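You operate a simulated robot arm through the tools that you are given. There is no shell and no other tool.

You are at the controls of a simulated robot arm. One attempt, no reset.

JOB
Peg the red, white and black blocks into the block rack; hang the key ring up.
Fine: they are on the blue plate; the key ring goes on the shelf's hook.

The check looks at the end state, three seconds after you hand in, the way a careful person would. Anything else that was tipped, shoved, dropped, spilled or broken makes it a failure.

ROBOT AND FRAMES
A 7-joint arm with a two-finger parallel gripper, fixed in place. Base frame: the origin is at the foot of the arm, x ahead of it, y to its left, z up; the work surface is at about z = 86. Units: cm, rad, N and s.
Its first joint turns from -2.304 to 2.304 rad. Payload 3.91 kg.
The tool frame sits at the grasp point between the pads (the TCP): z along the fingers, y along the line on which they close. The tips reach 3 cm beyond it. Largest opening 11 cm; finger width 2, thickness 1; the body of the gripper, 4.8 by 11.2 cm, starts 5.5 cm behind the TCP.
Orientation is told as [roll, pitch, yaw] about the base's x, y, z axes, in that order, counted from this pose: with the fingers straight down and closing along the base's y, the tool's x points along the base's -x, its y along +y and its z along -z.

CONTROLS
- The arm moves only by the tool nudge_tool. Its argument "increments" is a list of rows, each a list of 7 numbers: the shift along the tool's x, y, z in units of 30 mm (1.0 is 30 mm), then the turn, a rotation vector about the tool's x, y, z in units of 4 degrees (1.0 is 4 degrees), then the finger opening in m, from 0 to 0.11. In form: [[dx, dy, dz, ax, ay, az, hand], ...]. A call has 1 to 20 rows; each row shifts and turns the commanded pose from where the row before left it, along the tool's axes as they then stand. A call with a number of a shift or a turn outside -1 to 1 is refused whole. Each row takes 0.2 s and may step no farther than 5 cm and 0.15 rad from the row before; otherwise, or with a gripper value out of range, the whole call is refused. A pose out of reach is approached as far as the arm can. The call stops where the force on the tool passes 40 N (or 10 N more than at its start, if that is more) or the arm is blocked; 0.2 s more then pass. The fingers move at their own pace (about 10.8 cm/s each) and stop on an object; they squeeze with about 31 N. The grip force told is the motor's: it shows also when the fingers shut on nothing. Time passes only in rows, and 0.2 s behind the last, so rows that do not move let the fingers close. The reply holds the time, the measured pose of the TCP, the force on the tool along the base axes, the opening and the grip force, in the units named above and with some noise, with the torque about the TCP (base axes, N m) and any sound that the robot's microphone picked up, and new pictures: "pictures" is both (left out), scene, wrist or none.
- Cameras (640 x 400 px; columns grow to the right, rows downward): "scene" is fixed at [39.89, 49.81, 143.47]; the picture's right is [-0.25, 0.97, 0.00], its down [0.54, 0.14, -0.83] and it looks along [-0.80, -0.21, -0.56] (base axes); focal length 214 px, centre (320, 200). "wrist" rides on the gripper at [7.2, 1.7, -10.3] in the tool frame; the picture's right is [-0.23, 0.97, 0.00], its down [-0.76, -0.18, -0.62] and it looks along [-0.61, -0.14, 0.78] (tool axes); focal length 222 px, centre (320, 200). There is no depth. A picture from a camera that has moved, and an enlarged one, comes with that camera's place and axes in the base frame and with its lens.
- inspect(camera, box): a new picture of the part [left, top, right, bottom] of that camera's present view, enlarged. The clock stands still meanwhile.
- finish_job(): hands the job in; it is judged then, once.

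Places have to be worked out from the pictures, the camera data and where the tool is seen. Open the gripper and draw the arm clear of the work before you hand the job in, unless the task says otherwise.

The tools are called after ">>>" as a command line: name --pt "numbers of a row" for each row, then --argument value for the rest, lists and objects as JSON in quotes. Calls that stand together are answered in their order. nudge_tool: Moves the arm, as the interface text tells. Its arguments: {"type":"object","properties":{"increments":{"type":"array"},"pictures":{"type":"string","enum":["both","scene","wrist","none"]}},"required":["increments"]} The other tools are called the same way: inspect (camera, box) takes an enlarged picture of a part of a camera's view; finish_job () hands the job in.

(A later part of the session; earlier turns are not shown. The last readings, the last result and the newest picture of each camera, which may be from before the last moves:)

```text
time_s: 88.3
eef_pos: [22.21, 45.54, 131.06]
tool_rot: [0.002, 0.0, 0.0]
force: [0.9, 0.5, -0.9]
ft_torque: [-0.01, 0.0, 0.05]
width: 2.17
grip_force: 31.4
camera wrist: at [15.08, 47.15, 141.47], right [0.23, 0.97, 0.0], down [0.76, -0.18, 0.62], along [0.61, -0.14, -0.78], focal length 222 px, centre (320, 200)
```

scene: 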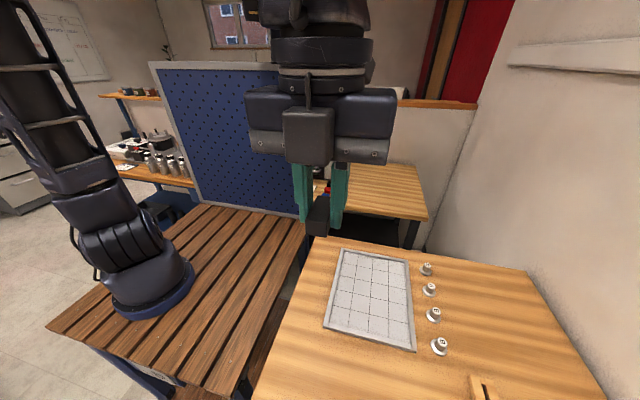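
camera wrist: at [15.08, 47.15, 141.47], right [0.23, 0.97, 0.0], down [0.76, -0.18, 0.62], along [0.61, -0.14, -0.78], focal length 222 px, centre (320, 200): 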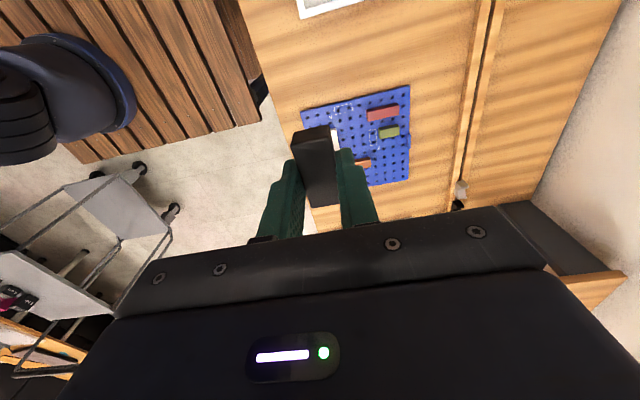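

>>> inspect --camera "scene" --box '[270, 150, 370, 260]'

>>> nudge_tool --pt "0 0 0 0 -1 0 0.0" --pt "0 0 0 0 -1 0 0.0" --pt "0 0 0 0 -1 0 0.0" --pt "0 0 0 0 -1 0 0.0" --pt "0 0 0 0 -1 0 0.0" --pt "0 0 0 0 -1 0 0.0" --pt "0 0 0 0 -1 0 0.0" --pt "0 0 0 0 -1 0 0.0" --pt "0 0 0 0 -1 0 0.0" --pt "0 0 0 0 -1 0 0.0" --pt "0 0 0 0 -1 0 0.0" --pt "0 0 0 0 -1 0 0.0" --pt "0 0 0 0 0 0 0.0" --pictures "scene"

>>> inspect --camera "scene" --box '[230, 130, 410, 290]'

```text
3.64 times, centred on (320, 205) of scene
camera zoom: at [39.89, 49.81, 143.47], right [-0.25, 0.97, 0.0], down [0.54, 0.14, -0.83], along [-0.8, -0.21, -0.56], focal length 780 px, centre (320, 182)
```

zoom: 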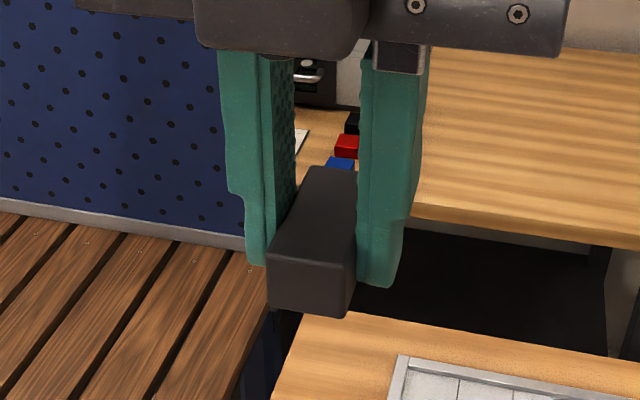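

```text
time_s: 91.1
eef_pos: [22.22, 45.56, 131.08]
tool_rot: [0.003, -0.84, -0.002]
force: [-0.8, 0.5, -0.1]
ft_torque: [0.03, 0.05, -0.01]
width: 2.16
grip_force: 31.1
```

scene: 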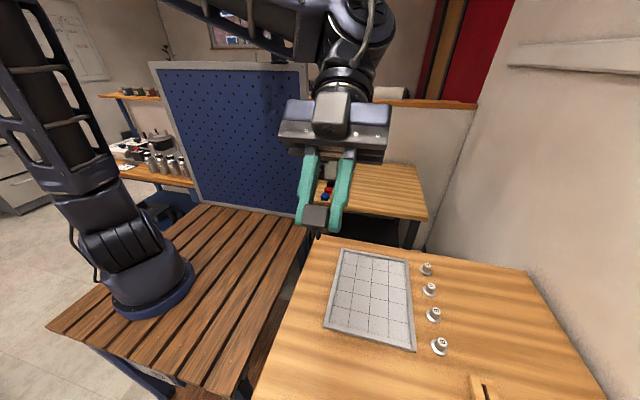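

```text
2.50 times, centred on (320, 210) of scene
camera zoom: at [39.89, 49.81, 143.47], right [-0.25, 0.97, 0.0], down [0.54, 0.14, -0.83], along [-0.8, -0.21, -0.56], focal length 536 px, centre (320, 175)
```

zoom: 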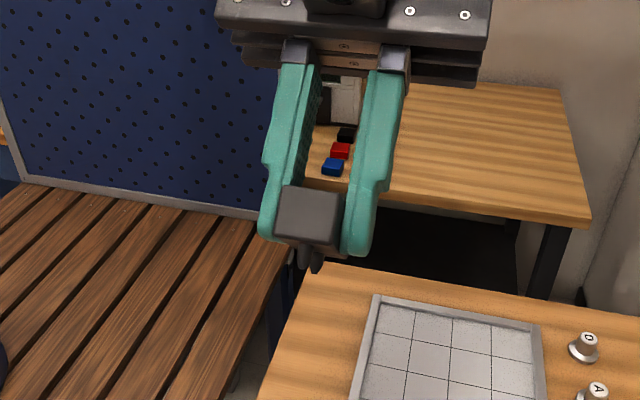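

Two dark pegs show beneath the block. I'll zoom in to measure them.

>>> inspect --camera "scene" --box '[295, 195, 350, 245]'

>>> nudge_tool --pt "0 0 0 0 -1 0 0.0" --pt "0 0 0 0 -1 0 0.0" --pt "0 0 0 0 -1 0 0.0" --pt "0 0 0 0 -1 0 0.0" --pt "0 0 0 0 -1 0 0.0" --pt "0 0 0 0 -1 0 0.0" --pt "0 0 0 0 -1 0 0.0" --pt "0 0 0 0 -1 0 0.0" --pt "0 0 0 0 0 0 0.0" --pictures "scene"

>>> inspect --camera "scene" --box '[290, 180, 360, 240]'

```text
8.00 times, centred on (322, 220) of scene
camera zoom: at [39.89, 49.81, 143.47], right [-0.25, 0.97, 0.0], down [0.54, 0.14, -0.83], along [-0.8, -0.21, -0.56], focal length 1716 px, centre (300, 40)
```

zoom: 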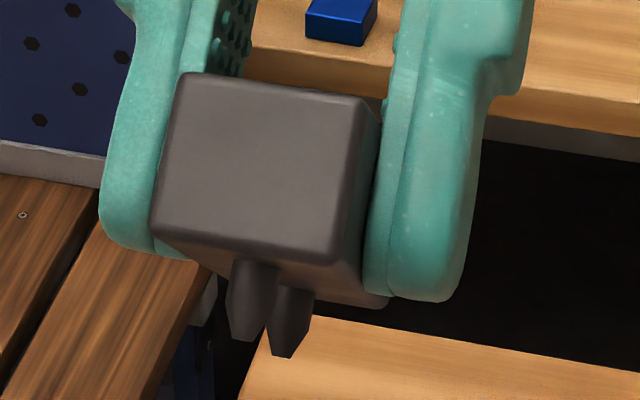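

```text
time_s: 93.1
eef_pos: [22.28, 45.42, 131.25]
tool_rot: [0.011, -1.399, -0.011]
force: [-0.1, 0.4, -0.6]
ft_torque: [0.02, -0.01, -0.01]
width: 2.17
grip_force: 31.2
```

scene: 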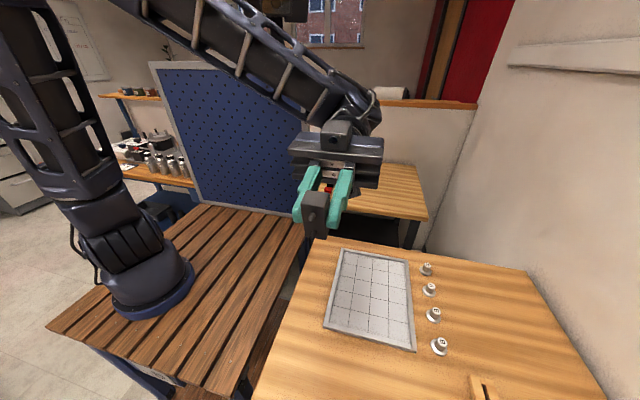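

```text
6.67 times, centred on (325, 210) of scene
camera zoom: at [39.89, 49.81, 143.47], right [-0.25, 0.97, 0.0], down [0.54, 0.14, -0.83], along [-0.8, -0.21, -0.56], focal length 1430 px, centre (287, 133)
```

zoom: 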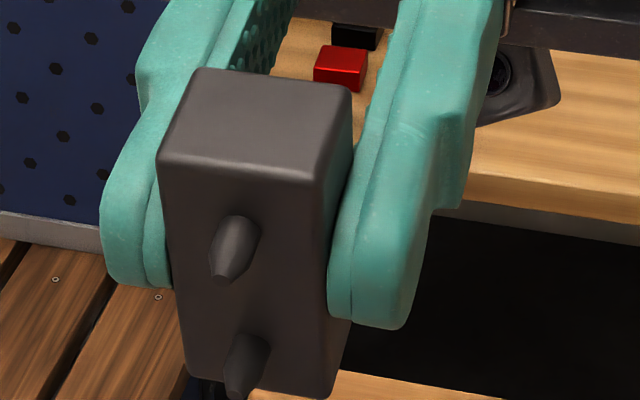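

The block has two tapered pegs, about 0.55 cm thick and about 2.5 cm apart. I also work out that the cart's upper tray is at table height near (83, −60), and I haven't seen it properly. I'll level the tool and go look there with the block in hand.

>>> nudge_tool --pt "0 0 0 0 1 0 0.0" --pt "0 0 0 0 1 0 0.0" --pt "0 0 0 0 1 0 0.0" --pt "0 0 0 0 1 0 0.0" --pt "0 0 0 0 1 0 0.0" --pt "0 0 0 0 1 0 0.0" --pt "0 0 0 0 1 0 0.0" --pt "0 0 0 0 1 0 0.0" --pt "0 0 0 0 1 0 0.0" --pt "0 0 0 0 1 0 0.0" --pt "0 0 0 0 1 0 0.0" --pt "0 0 0 0 1 0 0.0" --pt "0 0 0 0 1 0 0.0" --pt "0 0 0 0 1 0 0.0" --pt "0 0 0 0 1 0 0.0" --pt "0 0 0 0 1 0 0.0" --pt "0 0 0 0 1 0 0.0" --pt "0 0 0 0 1 0 0.0" --pt "0 0 0 0 1 0 0.0" --pt "0 0 0 0 1 0 0.0" --pictures "none"

>>> nudge_tool --pt "-1 -0.5 -0.4 0 0 0 0.0" --pt "-1 -0.5 -0.4 0 0 0 0.0" --pt "-1 -0.5 -0.4 0 0 0 0.0" --pt "-1 -0.5 0 0 0 0 0.0" --pt "-1 -1 0 0 0 0 0.0" --pt "-1 -1 0 0 0 0 0.0" --pt "-1 -1 0 0 0 0 0.0" --pt "-1 -1 0 0 0 0 0.0" --pt "-1 -1 0 0 0 0 0.0" --pt "-1 -1 0 0 0 0 0.0" --pt "0 -1 0 0 0 1 0.0" --pt "0 -1 0 0 0 1 0.0" --pt "0 -1 0 0 0 1 0.0" --pt "0 -1 0 0 0 1 0.0" --pt "0 0 0 0 0 1 0.0" --pt "0 0 0 0 0 1 0.0" --pt "0 0 0 0 0 0 0.0" --pictures "wrist"

```text
time_s: 97.3
eef_pos: [22.27, 45.72, 131.27]
tool_rot: [0.001, 0.0, 0.0]
force: [-0.9, -0.4, -0.2]
ft_torque: [0.02, -0.02, 0.0]
width: 2.16
grip_force: 30.6
```

```text
time_s: 100.9
eef_pos: [51.02, 9.62, 134.56]
tool_rot: [0.002, 0.0, -0.421]
force: [-1.0, 0.5, -0.3]
ft_torque: [0.0, 0.03, 0.01]
width: 2.15
grip_force: 31.3
camera wrist: at [45.13, 14.09, 145.04], right [0.6, 0.8, 0.0], down [0.62, -0.47, 0.62], along [0.5, -0.38, -0.78], focal length 222 px, centre (320, 200)
```

wrist: 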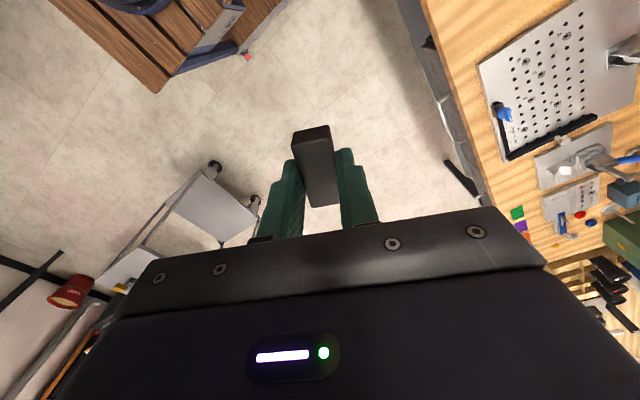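

I'll pitch up and yaw a little more to see the cart top and what lies past it.

>>> nudge_tool --pt "0 0 0 0 0 1 0.0" --pt "0 0 0 0 0 1 0.0" --pt "0 0 0 0 0 1 0.0" --pt "0 0 0 0 0 1 0.0" --pt "0 0 0 0 -1 0 0.0" --pt "0 0 0 0 -1 0 0.0" --pt "0 0 0 0 -1 0 0.0" --pt "0 0 0 0 -1 0 0.0" --pt "0 0 0 0 -1 0 0.0" --pt "0 0 0 0 -1 0 0.0" --pt "0 0 0 0 -1 0 0.0" --pt "0 0 0 0 -1 0 0.0" --pt "0 0 0 0 0 0 0.0" --pictures "wrist"

>>> inspect --camera "wrist" --box '[0, 0, 320, 260]'

>>> inspect --camera "wrist" --box '[340, 0, 640, 220]'

```text
time_s: 103.7
eef_pos: [51.01, 9.65, 134.73]
tool_rot: [0.001, -0.56, -0.699]
force: [0.4, -0.6, -0.2]
ft_torque: [0.02, -0.01, 0.01]
width: 2.15
grip_force: 30.6
camera wrist: at [43.32, 18.35, 139.69], right [0.77, 0.62, 0.12], down [0.13, -0.34, 0.93], along [0.62, -0.71, -0.34], focal length 222 px, centre (320, 200)
```

wrist: 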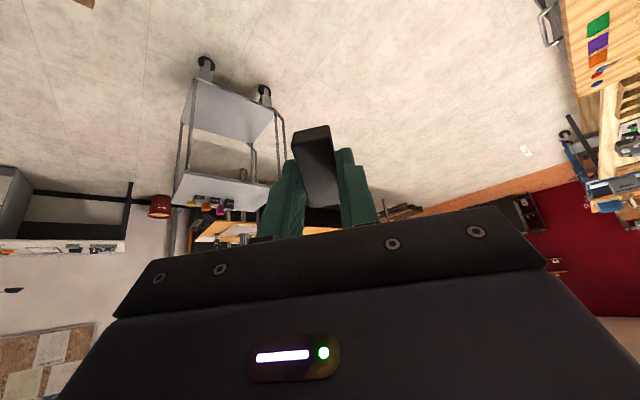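

```text
1.54 times, centred on (160, 130) of wrist
camera zoom: at [43.32, 18.35, 139.69], right [0.77, 0.62, 0.12], down [0.13, -0.34, 0.93], along [0.62, -0.71, -0.34], focal length 342 px, centre (566, 308)
```

zoom: 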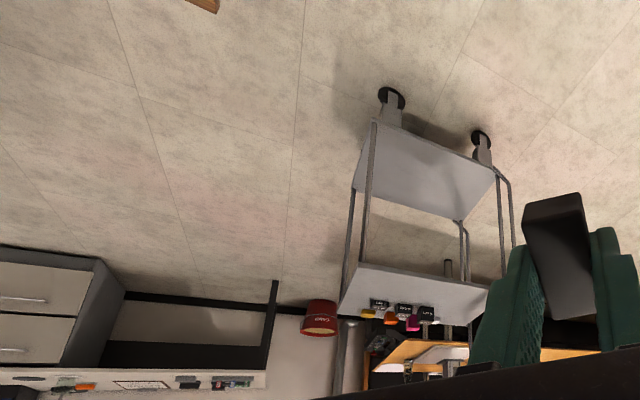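

```text
1.82 times, centred on (490, 110) of wrist
camera zoom: at [43.32, 18.35, 139.69], right [0.77, 0.62, 0.12], down [0.13, -0.34, 0.93], along [0.62, -0.71, -0.34], focal length 404 px, centre (11, 364)
```

zoom: 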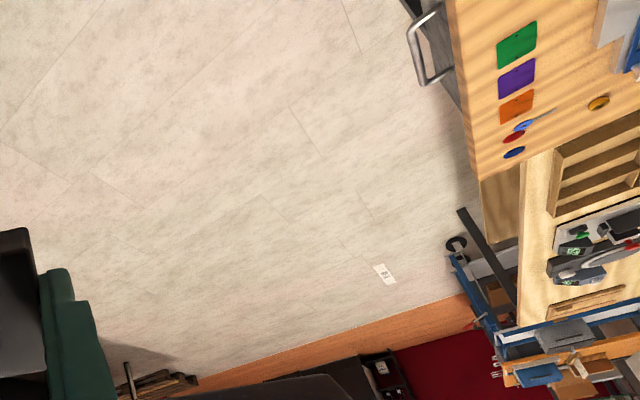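

The cart and back benches are out of reach and just background. I'll go back and look closely at the rail with its V-blocks and at the jig plate.

>>> nudge_tool --pt "0 0 0 0 1 0 0.0" --pt "0 0 0 0 1 0 0.0" --pt "0 0 0 0 1 0 0.0" --pt "0 0 0 0 1 0 0.0" --pt "0 0 0 0 1 0 0.0" --pt "0 0 0 0 1 0 0.0" --pt "0 0 0 0 1 0 0.0" --pt "0 0 0 0 1 0 0.0" --pt "0 0 0 0 0 -1 0.0" --pt "0 0 0 0 0 -1 0.0" --pt "0 0 0 0 0 -1 0.0" --pt "0 0 0 0 0 -1 0.0" --pt "0 0 0 0 0 -1 0.0" --pt "0 0 0 0 0 -1 0.0" --pt "0 0 0 0 0 -1 0.0" --pt "0 0 0 0 0 -1 0.0" --pt "0 0 0 0 0 -1 0.0" --pt "0 0 0 0 0 -1 0.0" --pictures "none"

>>> nudge_tool --pt "0 1 0 0 0 0 0.0" --pt "0 1 0 0 0 0 0.0" --pt "0 1 0 0 0 0 0.0" --pt "0 1 0 0 0 0 0.0" --pt "0 1 0 0 0 0 0.0" --pt "0 1 0 0 0 0 0.0" --pt "0 1 0 0 0 0 0.0" --pt "0 1 0 0 0 0 0.0" --pt "0 1 0.4 0 0 0 0.0" --pt "0 1 0.4 0 0 0 0.0" --pt "0 1 0.4 0 0 0 0.0" --pt "0 1 0.4 0 0 0 0.0" --pt "0 1 0.4 0 0 0 0.0" --pt "0 1 0.4 0 0 0 0.0" --pt "0 1 0.4 0 0 0 0.0" --pt "0 1 0.4 0 0 0 0.0" --pt "0 0 1 0 0 0 0.0" --pt "0 0 1 0 0 0 0.0" --pt "0 0 0 0 0 0 0.0" --pictures "wrist"

>>> inspect --camera "wrist" --box '[340, 20, 540, 220]'

>>> inspect --camera "wrist" --box '[160, 80, 420, 240]'

```text
time_s: 107.5
eef_pos: [51.03, 9.7, 134.7]
tool_rot: [0.003, 0.001, 0.004]
force: [0.5, -0.4, -0.4]
ft_torque: [0.01, -0.01, -0.01]
width: 2.16
grip_force: 31.3
```

```text
time_s: 111.5
eef_pos: [50.95, 57.89, 119.25]
tool_rot: [0.001, -0.001, 0.0]
force: [-0.8, 0.2, -1.2]
ft_torque: [0.02, -0.01, 0.0]
width: 2.18
grip_force: 31.1
camera wrist: at [43.85, 59.48, 129.67], right [0.23, 0.97, 0.0], down [0.76, -0.18, 0.62], along [0.61, -0.14, -0.78], focal length 222 px, centre (320, 200)
```

wrist: 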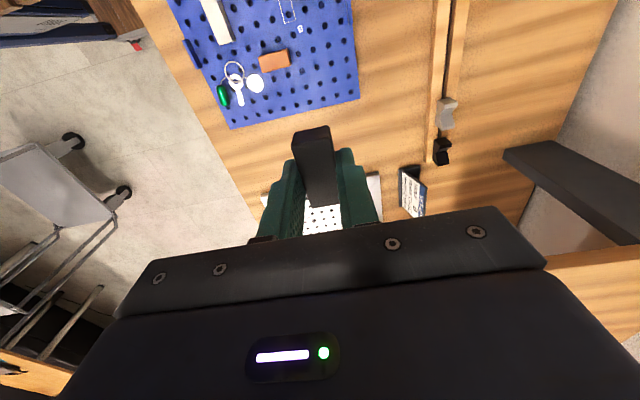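

```text
2.00 times, centred on (440, 120) of wrist
camera zoom: at [43.85, 59.48, 129.67], right [0.23, 0.97, 0.0], down [0.76, -0.18, 0.62], along [0.61, -0.14, -0.78], focal length 444 px, centre (80, 360)
```

zoom: 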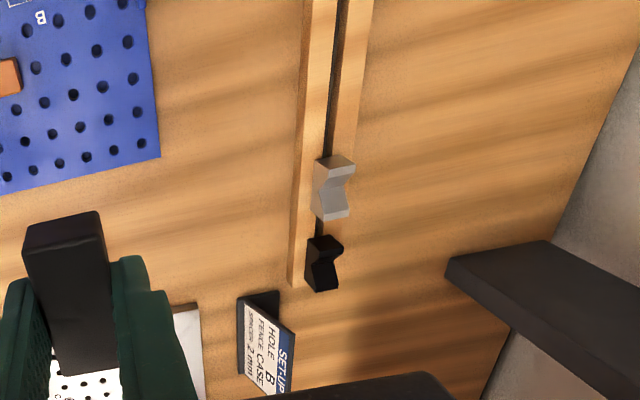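

```text
2.46 times, centred on (290, 160) of wrist
camera zoom: at [43.85, 59.48, 129.67], right [0.23, 0.97, 0.0], down [0.76, -0.18, 0.62], along [0.61, -0.14, -0.78], focal length 547 px, centre (394, 298)
```

zoom: 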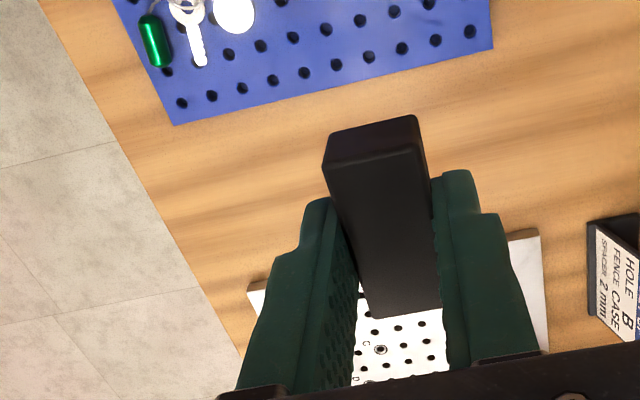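

I can see the rail's slot and two V-blocks seated in it, one grey and one black. That explains why the note specifies the blocks "on the blue plate". I'll enlarge the rail further.

>>> inspect --camera "wrist" --box '[410, 80, 480, 180]'

>>> inspect --camera "wrist" --box '[410, 0, 490, 100]'

>>> inspect --camera "scene" --box '[460, 360, 520, 400]'

```text
4.00 times, centred on (445, 130) of wrist
camera zoom: at [43.85, 59.48, 129.67], right [0.23, 0.97, 0.0], down [0.76, -0.18, 0.62], along [0.61, -0.14, -0.78], focal length 888 px, centre (-180, 480)
```

zoom: 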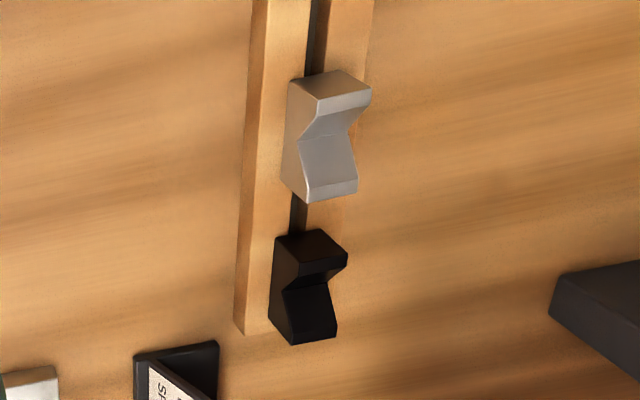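

```text
4.00 times, centred on (450, 50) of wrist
camera zoom: at [43.85, 59.48, 129.67], right [0.23, 0.97, 0.0], down [0.76, -0.18, 0.62], along [0.61, -0.14, -0.78], focal length 888 px, centre (-200, 800)
```

zoom: 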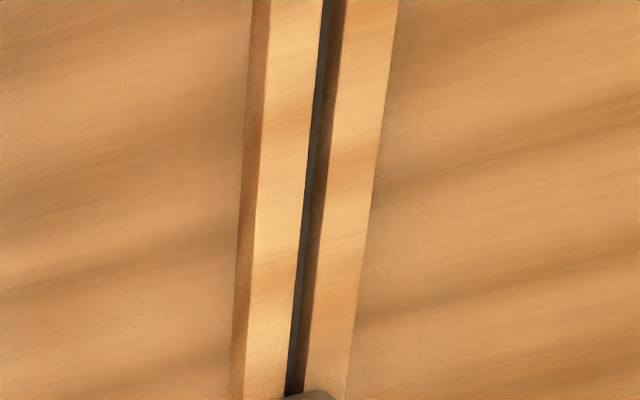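

```text
10.00 times, centred on (490, 380) of scene
camera zoom: at [39.89, 49.81, 143.47], right [-0.25, 0.97, 0.0], down [0.54, 0.14, -0.83], along [-0.8, -0.21, -0.56], focal length 2145 px, centre (-1380, -1600)
```

zoom: 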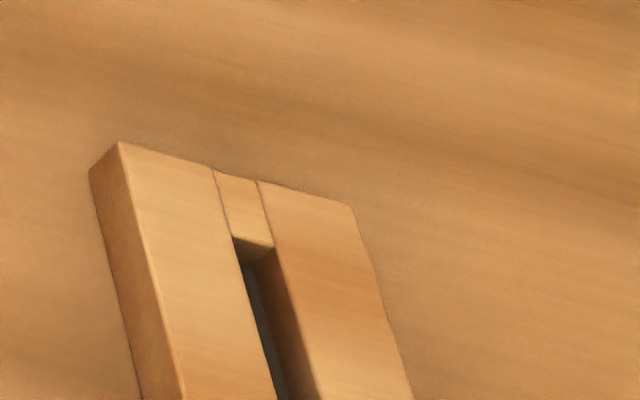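

I'll also read the labels on the jig plate before deciding. I'm moving forward a bit and yawing so the held block doesn't cover the plate.

>>> nudge_tool --pt "-1 -0.5 -0.3 0 0 0 0.0" --pt "-1 -0.5 -0.3 0 0 0 0.0" --pt "-1 -0.5 -0.3 0 0 0 0.0" --pt "0 0 0 0 0 -1 0.0" --pt "0 0 0 0 0 -1 0.0" --pt "0 0 0 0 0 -1 0.0" --pt "0 0 0 0 0 -1 0.0" --pt "0 0 0 0 0 -1 0.0" --pt "0 0 0 0 0 -1 0.0" --pt "0 0 0 0 0 -1 0.0" --pt "0 0 0 0 0 -1 0.0" --pt "0 0 0 0 0 -1 0.0" --pt "0 0 0 0 0 0 0.0" --pictures "wrist"

>>> inspect --camera "wrist" --box '[100, 30, 300, 230]'

>>> inspect --camera "wrist" --box '[340, 60, 540, 230]'

```text
time_s: 114.3
eef_pos: [60.05, 53.21, 121.97]
tool_rot: [0.001, -0.002, 0.63]
force: [0.1, -0.3, -0.7]
ft_torque: [0.01, 0.02, 0.0]
width: 2.18
grip_force: 31.0
camera wrist: at [53.3, 50.25, 132.28], right [-0.39, 0.92, 0.0], down [0.72, 0.3, 0.62], along [0.57, 0.24, -0.78], focal length 222 px, centre (320, 200)
```

wrist: 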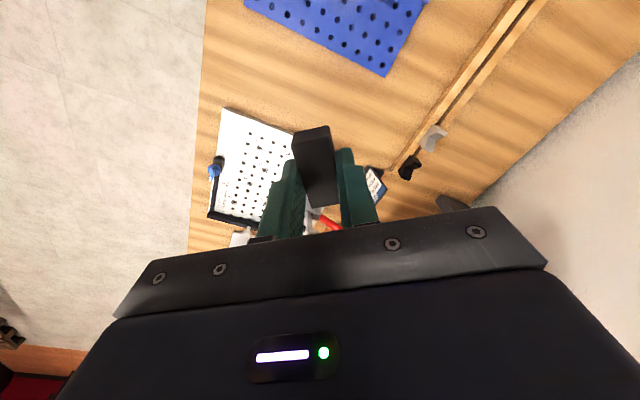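

```text
2.00 times, centred on (200, 130) of wrist
camera zoom: at [53.3, 50.25, 132.28], right [-0.39, 0.92, 0.0], down [0.72, 0.3, 0.62], along [0.57, 0.24, -0.78], focal length 444 px, centre (560, 340)
```

zoom: 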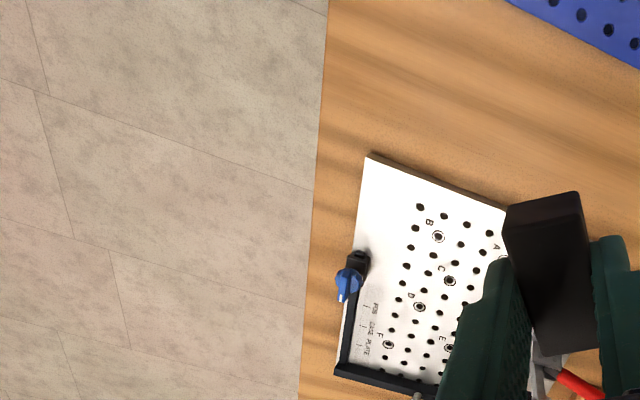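

```text
2.35 times, centred on (440, 145) of wrist
camera zoom: at [53.3, 50.25, 132.28], right [-0.39, 0.92, 0.0], down [0.72, 0.3, 0.62], along [0.57, 0.24, -0.78], focal length 523 px, centre (38, 329)
```

zoom: 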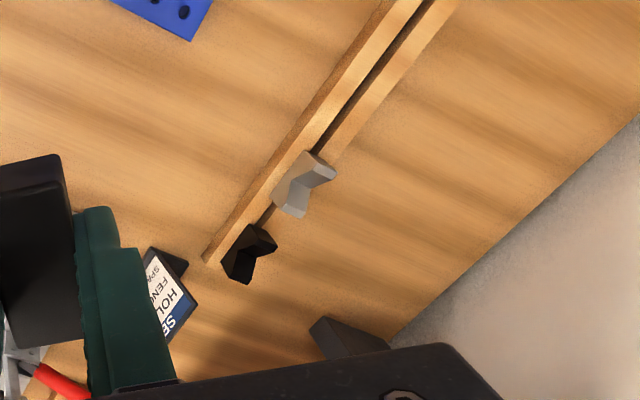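

The jig plate reads as a drilling fixture for case plates. The slotted wooden rail already stores two blocks, and its slot is about 0.8 cm wide, the same as the plate holes, so it best fits "block rack". It spans about x 16–72 with the slot at y≈78.8. I'll carry the black block over it and look at the slot close up.

>>> nudge_tool --pt "0 0 0 0 0 1 0.0" --pt "0 0 0 0 0 1 0.0" --pt "0 0 0 0 0 1 0.0" --pt "0 0 0 0 0 1 0.0" --pt "0 0 0 0 0 1 0.0" --pt "0 0 0 0 0 1 0.0" --pt "0 0 0 0 0 1 0.0" --pt "0 0 0 0 0 1 0.0" --pt "0 0 0 0 0 1 0.0" --pt "1 0.6 0 0 0 0 0.0" --pt "1 0.6 0 0 0 0 0.0" --pt "1 0.6 0 0 0 0 0.0" --pt "1 0.6 0 0 0 0 0.0" --pt "1 0.6 0 0 0 0 0.0" --pt "1 0.6 0 0 0 0 0.0" --pt "1 0.6 0 0 0 0 0.0" --pt "1 0.6 0 0 0 0 0.0" --pt "1 0.6 0 0 0 0 0.0" --pt "0 0 0 0 0 0 0.0" --pictures "wrist"

>>> inspect --camera "wrist" --box '[330, 0, 480, 150]'

>>> inspect --camera "wrist" --box '[340, 100, 640, 260]'

```text
time_s: 118.3
eef_pos: [33.25, 69.59, 121.88]
tool_rot: [0.002, -0.002, -0.001]
force: [0.4, 0.2, -1.0]
ft_torque: [0.0, 0.0, 0.0]
width: 2.15
grip_force: 30.9
camera wrist: at [26.03, 71.18, 132.31], right [0.23, 0.97, 0.0], down [0.76, -0.18, 0.62], along [0.61, -0.14, -0.78], focal length 222 px, centre (320, 200)
```

wrist: 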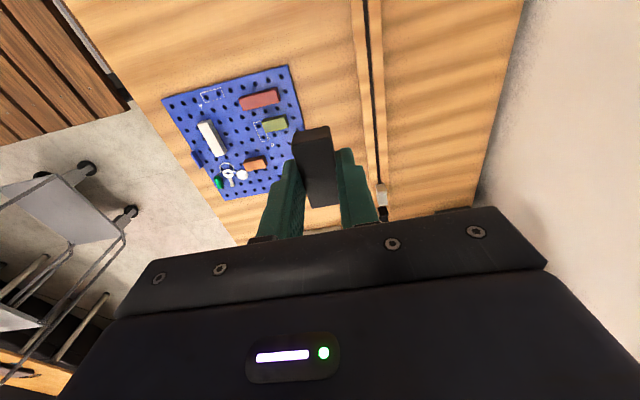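

```text
2.67 times, centred on (405, 75) of wrist
camera zoom: at [26.03, 71.18, 132.31], right [0.23, 0.97, 0.0], down [0.76, -0.18, 0.62], along [0.61, -0.14, -0.78], focal length 592 px, centre (93, 533)
```

zoom: 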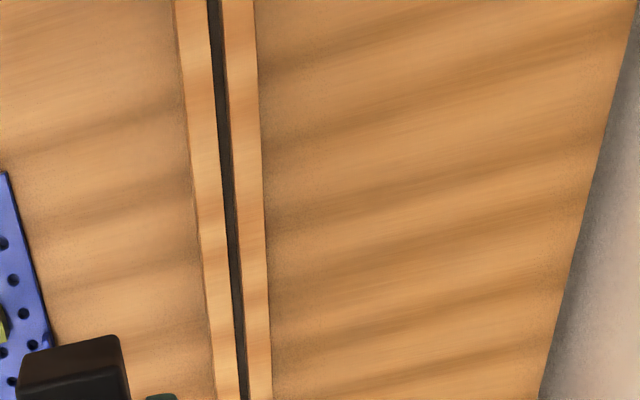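

```text
2.13 times, centred on (490, 180) of wrist
camera zoom: at [26.03, 71.18, 132.31], right [0.23, 0.97, 0.0], down [0.76, -0.18, 0.62], along [0.61, -0.14, -0.78], focal length 474 px, centre (-43, 243)
```

zoom: 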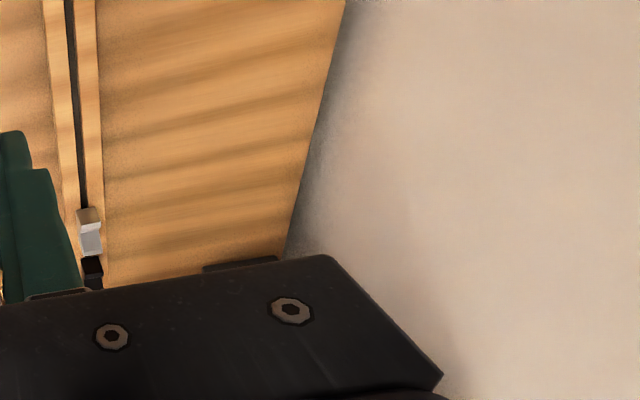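

The slot floor is dark and continuous, and the slot is at about y = 78.4–78.8. I'll move over x≈26 and lower to about z = 102 to measure the slot against the block.

>>> nudge_tool --pt "0.8 1 0.5 0 0 0 0.0" --pt "0.8 1 0.5 0 0 0 0.0" --pt "0.8 1 0.5 0 0 0 0.0" --pt "0 0 1 0 0 0 0.0" --pt "0 0 1 0 0 0 0.0" --pt "0 0 1 0 0 0 0.0" --pt "0 0 1 0 0 0 0.0" --pt "0 0 1 0 0 0 0.0" --pt "0 0 0 0 0 0 0.0" --pictures "both"

>>> inspect --camera "wrist" --box '[220, 20, 420, 200]'

>>> inspect --camera "scene" --box '[440, 300, 560, 400]'

```text
time_s: 120.3
eef_pos: [25.95, 78.66, 102.48]
tool_rot: [0.003, -0.002, 0.002]
force: [0.5, 0.0, 0.5]
ft_torque: [0.0, -0.04, 0.01]
width: 2.16
grip_force: 31.2
camera wrist: at [18.82, 80.2, 112.74], right [0.23, 0.97, 0.0], down [0.76, -0.18, 0.62], along [0.61, -0.14, -0.78], focal length 222 px, centre (320, 200)
```

scene: 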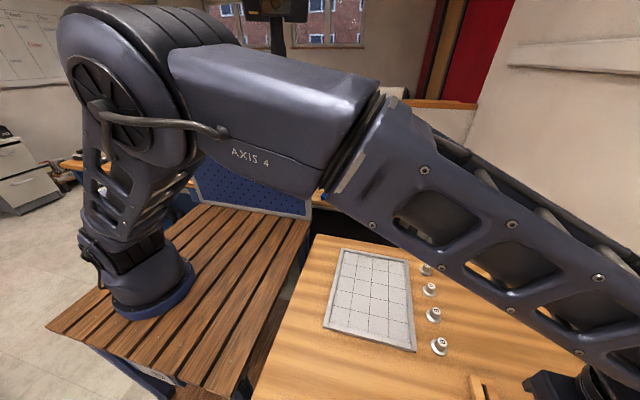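
wrist: 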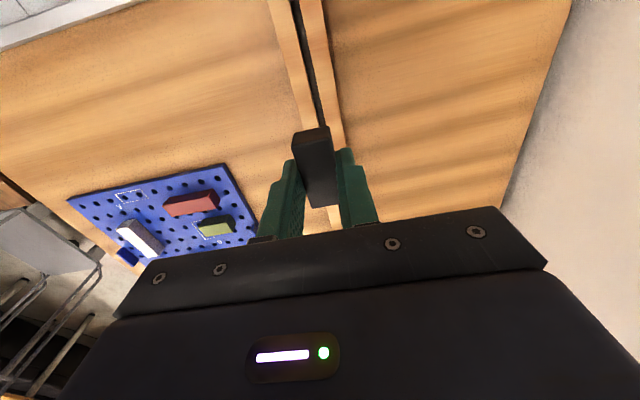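

```text
2.22 times, centred on (320, 110) of wrist
camera zoom: at [18.82, 80.2, 112.74], right [0.23, 0.97, 0.0], down [0.76, -0.18, 0.62], along [0.61, -0.14, -0.78], focal length 494 px, centre (320, 400)
```

zoom: 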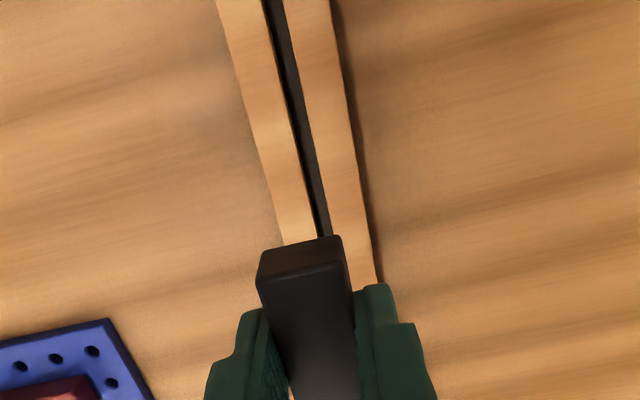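

```text
4.00 times, centred on (500, 350) of scene
camera zoom: at [39.89, 49.81, 143.47], right [-0.25, 0.97, 0.0], down [0.54, 0.14, -0.83], along [-0.8, -0.21, -0.56], focal length 858 px, centre (-400, -400)
```

zoom: 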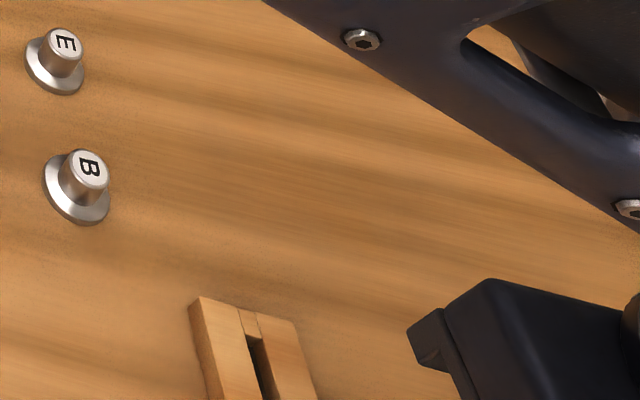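

The slot centre works out to y≈78.43 near x = 22–26. I'll zoom in for the slot width before the final alignment.

>>> inspect --camera "wrist" --box '[290, 60, 345, 130]'

>>> inspect --camera "wrist" --box '[270, 0, 330, 60]'

```text
5.71 times, centred on (318, 95) of wrist
camera zoom: at [18.82, 80.2, 112.74], right [0.23, 0.97, 0.0], down [0.76, -0.18, 0.62], along [0.61, -0.14, -0.78], focal length 1269 px, centre (334, 800)
```

zoom: 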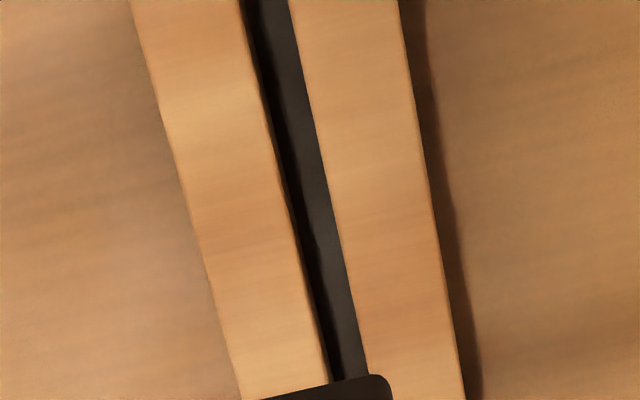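

```text
6.67 times, centred on (300, 30) of wrist
camera zoom: at [18.82, 80.2, 112.74], right [0.23, 0.97, 0.0], down [0.76, -0.18, 0.62], along [0.61, -0.14, -0.78], focal length 1481 px, centre (453, 1333)
```

zoom: 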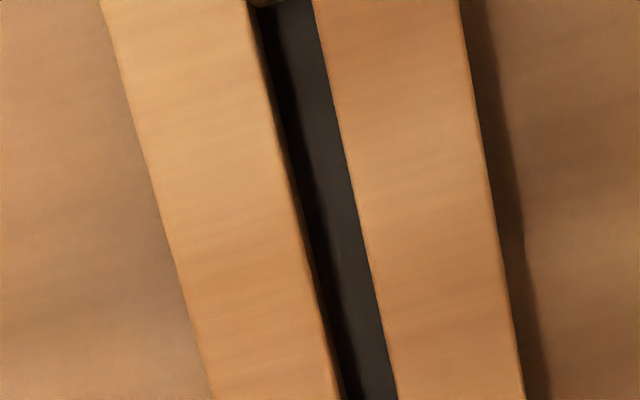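

The slot is 0.7 cm wide and centred at y≈78.5, against pegs about 0.5 cm thick. I'll shift −0.15 cm in y and go down to just above first peg contact.

>>> nudge_tool --pt "0 -0.05 0.8 0 0 0 0.0" --pt "0 0 1 0 0 0 0.0" --pt "0 0 1 0 0 0 0.0" --pt "0 0 0.5 0 0 0 0.0" --pt "0 0 0 0 0 0 0.0" --pictures "wrist"

>>> inspect --camera "wrist" --box '[260, 60, 380, 210]'

```text
time_s: 121.5
eef_pos: [25.76, 78.39, 92.5]
tool_rot: [0.0, -0.001, -0.001]
force: [0.6, -0.5, -0.6]
ft_torque: [0.0, -0.01, -0.01]
width: 2.16
grip_force: 31.1
camera wrist: at [18.57, 80.04, 102.84], right [0.23, 0.97, 0.0], down [0.76, -0.18, 0.62], along [0.61, -0.14, -0.78], focal length 222 px, centre (320, 200)
```

wrist: 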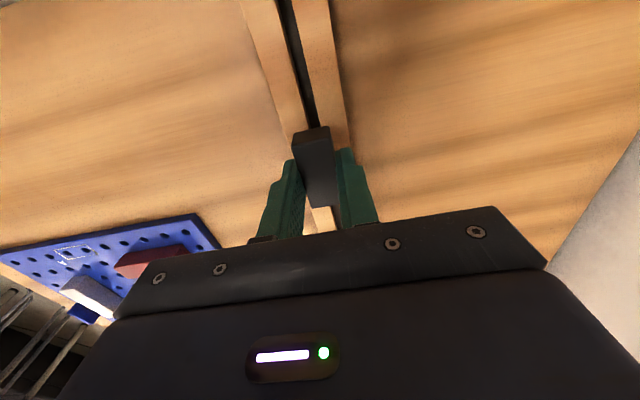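

```text
2.67 times, centred on (320, 135) of wrist
camera zoom: at [18.57, 80.04, 102.84], right [0.23, 0.97, 0.0], down [0.76, -0.18, 0.62], along [0.61, -0.14, -0.78], focal length 592 px, centre (320, 373)
```

zoom: 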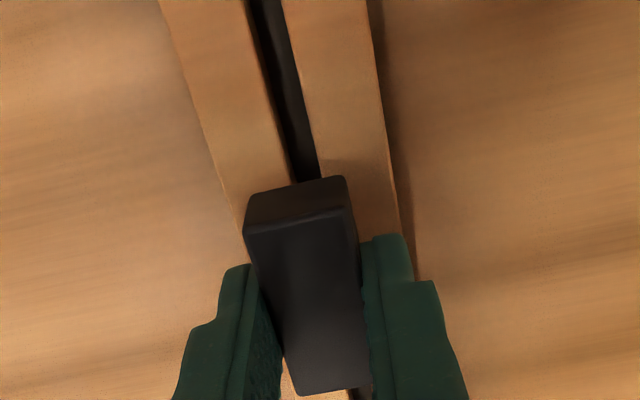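

The block's end face lines up with the slot to within about a pixel. I'll lower gently in small steps.

>>> nudge_tool --pt "0 0 0.1 0 0 0 0.0" --pt "0 0 0.1 0 0 0 0.0" --pt "0 0 0.1 0 0 0 0.0" --pt "0 0 0.08 0 0 0 0.0" --pt "0 0 0.08 0 0 0 0.0" --pt "0 0 0 0 0 0 0.0" --pictures "wrist"

>>> inspect --camera "wrist" --box '[260, 60, 380, 210]'

```text
time_s: 122.9
eef_pos: [25.87, 78.3, 91.17]
tool_rot: [0.002, -0.001, -0.001]
force: [0.8, 0.9, 1.1]
ft_torque: [0.04, -0.01, 0.0]
width: 2.18
grip_force: 30.8
camera wrist: at [18.69, 79.99, 101.52], right [0.23, 0.97, 0.0], down [0.76, -0.18, 0.62], along [0.61, -0.14, -0.78], focal length 222 px, centre (320, 200)
```

wrist: 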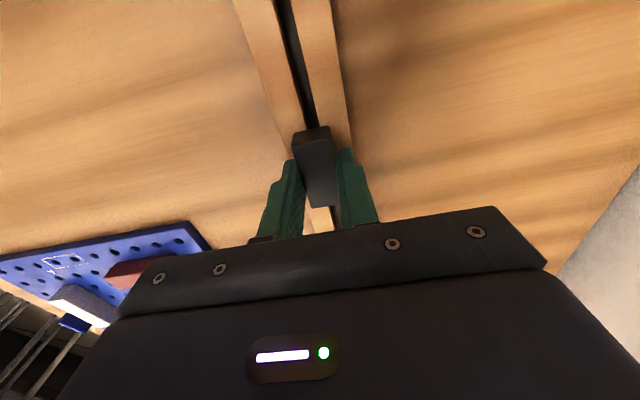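

```text
2.67 times, centred on (320, 135) of wrist
camera zoom: at [18.69, 79.99, 101.52], right [0.23, 0.97, 0.0], down [0.76, -0.18, 0.62], along [0.61, -0.14, -0.78], focal length 592 px, centre (320, 373)
```

zoom: 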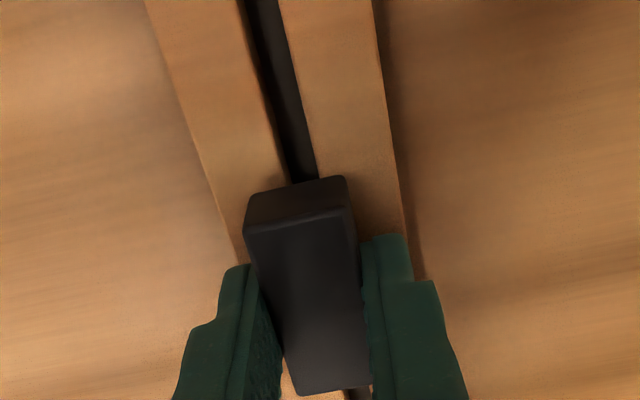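

At z = 91.17 the peg tips should be entering the slot, and there's no contact force. I'll continue down.

>>> nudge_tool --pt "0 0 0.05 0 0 0 0.0" --pt "0 0 0.05 0 0 0 0.0" --pt "0 0 0.05 0 0 0 0.0" --pt "0 0 0 0 0 0 0.0" --pictures "none"

>>> nudge_tool --pt "0 0 0.04 0 0 0 0.0" --pt "0 0 0.04 0 0 0 0.0" --pt "0 0 0 0 0 0 0.0" --pictures "wrist"

>>> inspect --camera "wrist" --box '[260, 60, 380, 210]'

```text
time_s: 123.9
eef_pos: [25.83, 78.34, 90.84]
tool_rot: [0.002, -0.001, 0.0]
force: [-2.3, 1.8, 17.4]
ft_torque: [-0.01, 0.05, -0.01]
width: 2.18
grip_force: 30.6
```

```text
time_s: 124.5
eef_pos: [25.94, 78.42, 90.82]
tool_rot: [0.007, -0.001, 0.0]
force: [0.2, -0.9, 7.8]
ft_torque: [-0.06, -0.03, 0.03]
width: 2.14
grip_force: 30.6
stopped in row 3: the force on the tool passed its limit at 42 N (the readings are from after the stop); the commanded pose is now the measured one
camera wrist: at [18.68, 80.02, 101.16], right [0.23, 0.97, 0.01], down [0.76, -0.18, 0.62], along [0.61, -0.14, -0.78], focal length 222 px, centre (320, 200)
```

wrist: 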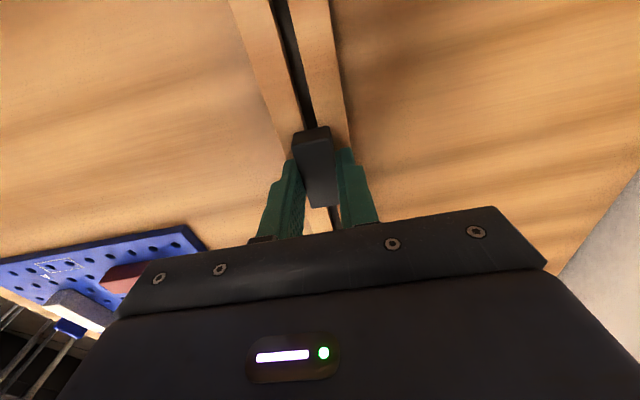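

```text
2.67 times, centred on (320, 135) of wrist
camera zoom: at [18.68, 80.02, 101.16], right [0.23, 0.97, 0.01], down [0.76, -0.18, 0.62], along [0.61, -0.14, -0.78], focal length 592 px, centre (320, 373)
```

zoom: 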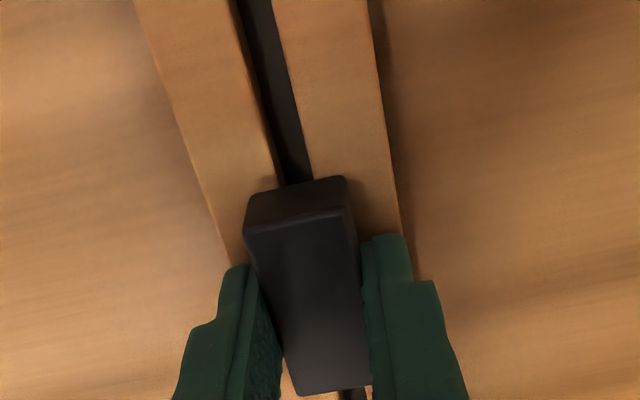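

Contact comes at TCP z≈90.85. To tell whether the pegs are in the slot or sitting on a slat, I'll ease off slightly and try a small sideways nudge, reading the y force.

>>> nudge_tool --pt "0 0 -0.03 0 0 0 0.0" --pt "0 0.07 0 0 0 0 0.0" --pt "0 0.05 0 0 0 0 0.0" --pt "0 0 0 0 0 0 0.0" --pictures "none"

>>> nudge_tool --pt "0 -0.12 0 0 0 0 0.0" --pt "0 -0.07 0 0 0 0 0.0" --pt "0 -0.05 0 0 0 0 0.0" --pt "0 0 0 0 0 0 0.0" --pictures "none"

```text
time_s: 125.5
eef_pos: [25.85, 78.61, 90.89]
tool_rot: [0.003, 0.0, 0.001]
force: [-1.2, -20.5, 4.2]
ft_torque: [-0.64, -0.01, -0.01]
width: 2.17
grip_force: 31.0
```

```text
time_s: 126.5
eef_pos: [25.93, 78.29, 90.93]
tool_rot: [0.01, -0.002, 0.0]
force: [0.7, 35.8, 1.2]
ft_torque: [1.12, -0.01, -0.01]
width: 2.17
grip_force: 31.6
```

The nudge met firm resistance both ways, within about ±0.1 cm of y≈78.46, so the pegs are in the slot. I'll re-centre, press lightly, open, and look.

>>> nudge_tool --pt "0 0.13 0 0 0 0 0.0" --pt "0 0 0.04 0 0 0 0.0" --pt "0 0 0 0 0 0 0.0" --pictures "none"

>>> nudge_tool --pt "0 0 0 0 0 0 0.03" --pt "0 0 0 0 0 0 0.04" --pt "0 0 0 0 0 0 0.04" --pt "0 0 -0.4 0 0 0 0.04" --pt "0 0 -0.8 0 0 0 0.05" --pt "0 0 -1 0 0 0 0.05" --pt "0 0 -1 0 0 0 0.05" --pt "0 0 0 0 0 0 0.05" --pictures "wrist"

>>> inspect --camera "wrist" --box '[250, 30, 390, 180]'

```text
time_s: 127.3
eef_pos: [25.91, 78.38, 90.9]
tool_rot: [0.004, -0.002, 0.0]
force: [-1.1, -15.8, 28.1]
ft_torque: [-0.84, 0.17, 0.05]
width: 2.18
grip_force: 31.0
```

```text
time_s: 129.1
eef_pos: [25.86, 78.45, 100.42]
tool_rot: [0.005, 0.0, 0.001]
force: [-0.3, 0.3, -0.2]
ft_torque: [0.0, -0.04, -0.04]
width: 5.01
grip_force: 0.1
camera wrist: at [18.71, 80.02, 110.77], right [0.23, 0.97, 0.01], down [0.76, -0.18, 0.62], along [0.61, -0.14, -0.78], focal length 222 px, centre (320, 200)
```

wrist: 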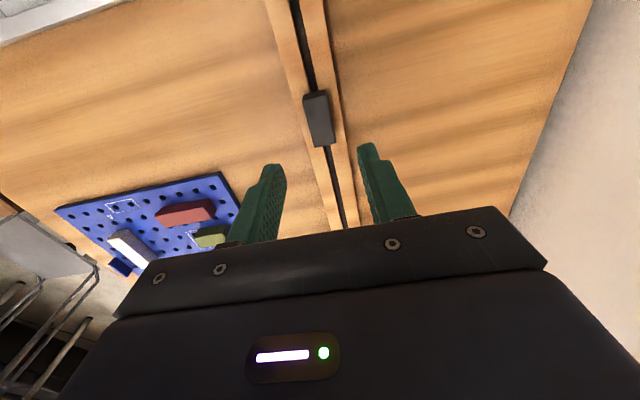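

```text
2.67 times, centred on (320, 105) of wrist
camera zoom: at [18.71, 80.02, 110.77], right [0.23, 0.97, 0.01], down [0.76, -0.18, 0.62], along [0.61, -0.14, -0.78], focal length 592 px, centre (320, 453)
```

zoom: 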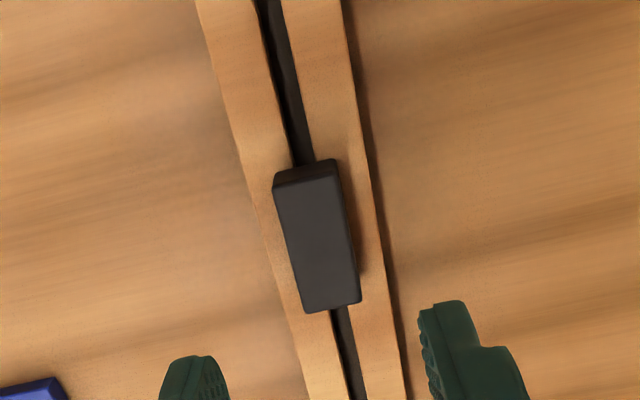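

Black stands upright and flush in the slot. Next is red, which from the grid is centred near (34.3, 57.9); I'll move over it and yaw to close across its width.

>>> nudge_tool --pt "0 0 -1 0 0 0 0.04" --pt "-0.4 -0.98 0 0 0 0 0.04" --pt "-0.4 -0.98 0 0 0 0 0.04" --pt "-0.4 -0.98 0 0 0 0 0.04" --pt "-0.4 -0.98 0 0 0 0 0.04" --pt "-0.4 -0.98 0 0 0 0 0.04" --pt "-0.4 -0.98 0 0 0 0 0.04" --pt "-0.4 -0.98 0 0 0 0 0.04" --pt "0 0 0 0 0 -1 0.04" --pt "0 0 0 0 0 -1 0.04" --pt "0 0 0 0 0 -1 0.04" --pt "0 0 0 0 0 -1 0.04" --pt "0 0 0 0 0 -1 0.04" --pt "0 0 0 0 0 -1 0.04" --pt "0 0 0 0 0 -1 0.04" --pt "0 0 0 0 0 -1 0.04" --pt "0 0 0 0 0 -1 0.04" --pt "0 0 0 0 0 -1 0.04" --pt "0 0 0 0 0 -1 0.04" --pt "0 0 0 0 0 -1 0.04" --pictures "none"

>>> nudge_tool --pt "0 0 0 0 0 -1 0.04" --pt "0 0 0 0 0 -1 0.04" --pt "0 0 0 0 0 -1 0.04" --pt "0 0 0 0 0 -1 0.04" --pt "0 0 0 0 0 -1 0.04" --pt "0 0 0 0 0 -1 0.04" --pt "0 0 0 0 0 -1 0.04" --pt "0 0 0 0 0 -1 0.04" --pt "0 0 0 0 0 -1 0.04" --pt "0 0 0 0 0 -1 0.04" --pt "0 0 0 0 0 -0.5 0.04" --pt "0 0 0 0 0 0 0.04" --pictures "wrist"

>>> inspect --camera "wrist" --box '[220, 30, 420, 200]'

```text
time_s: 133.3
eef_pos: [34.26, 57.88, 103.16]
tool_rot: [0.005, -0.004, 0.838]
force: [0.5, -0.2, 0.2]
ft_torque: [0.01, 0.01, 0.02]
width: 4.02
grip_force: 0.1
```

```text
time_s: 135.9
eef_pos: [34.29, 57.87, 103.12]
tool_rot: [-0.003, -0.006, 1.572]
force: [-0.2, 0.1, 0.6]
ft_torque: [-0.02, 0.0, 0.03]
width: 4.0
grip_force: 0.1
camera wrist: at [32.64, 50.44, 113.42], right [-0.97, 0.23, 0.0], down [0.18, 0.76, 0.63], along [0.14, 0.61, -0.78], focal length 222 px, centre (320, 200)
```

wrist: 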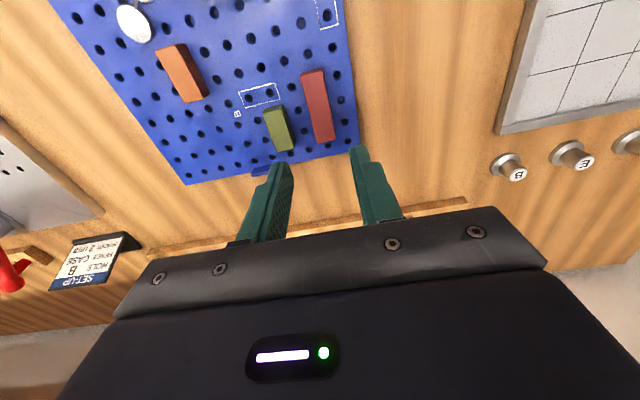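

```text
2.35 times, centred on (320, 115) of wrist
camera zoom: at [32.64, 50.44, 113.42], right [-0.97, 0.23, 0.0], down [0.18, 0.76, 0.63], along [0.14, 0.61, -0.78], focal length 523 px, centre (320, 400)
```

zoom: 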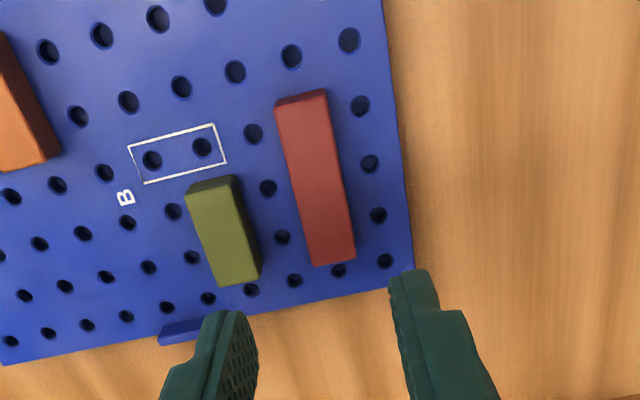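

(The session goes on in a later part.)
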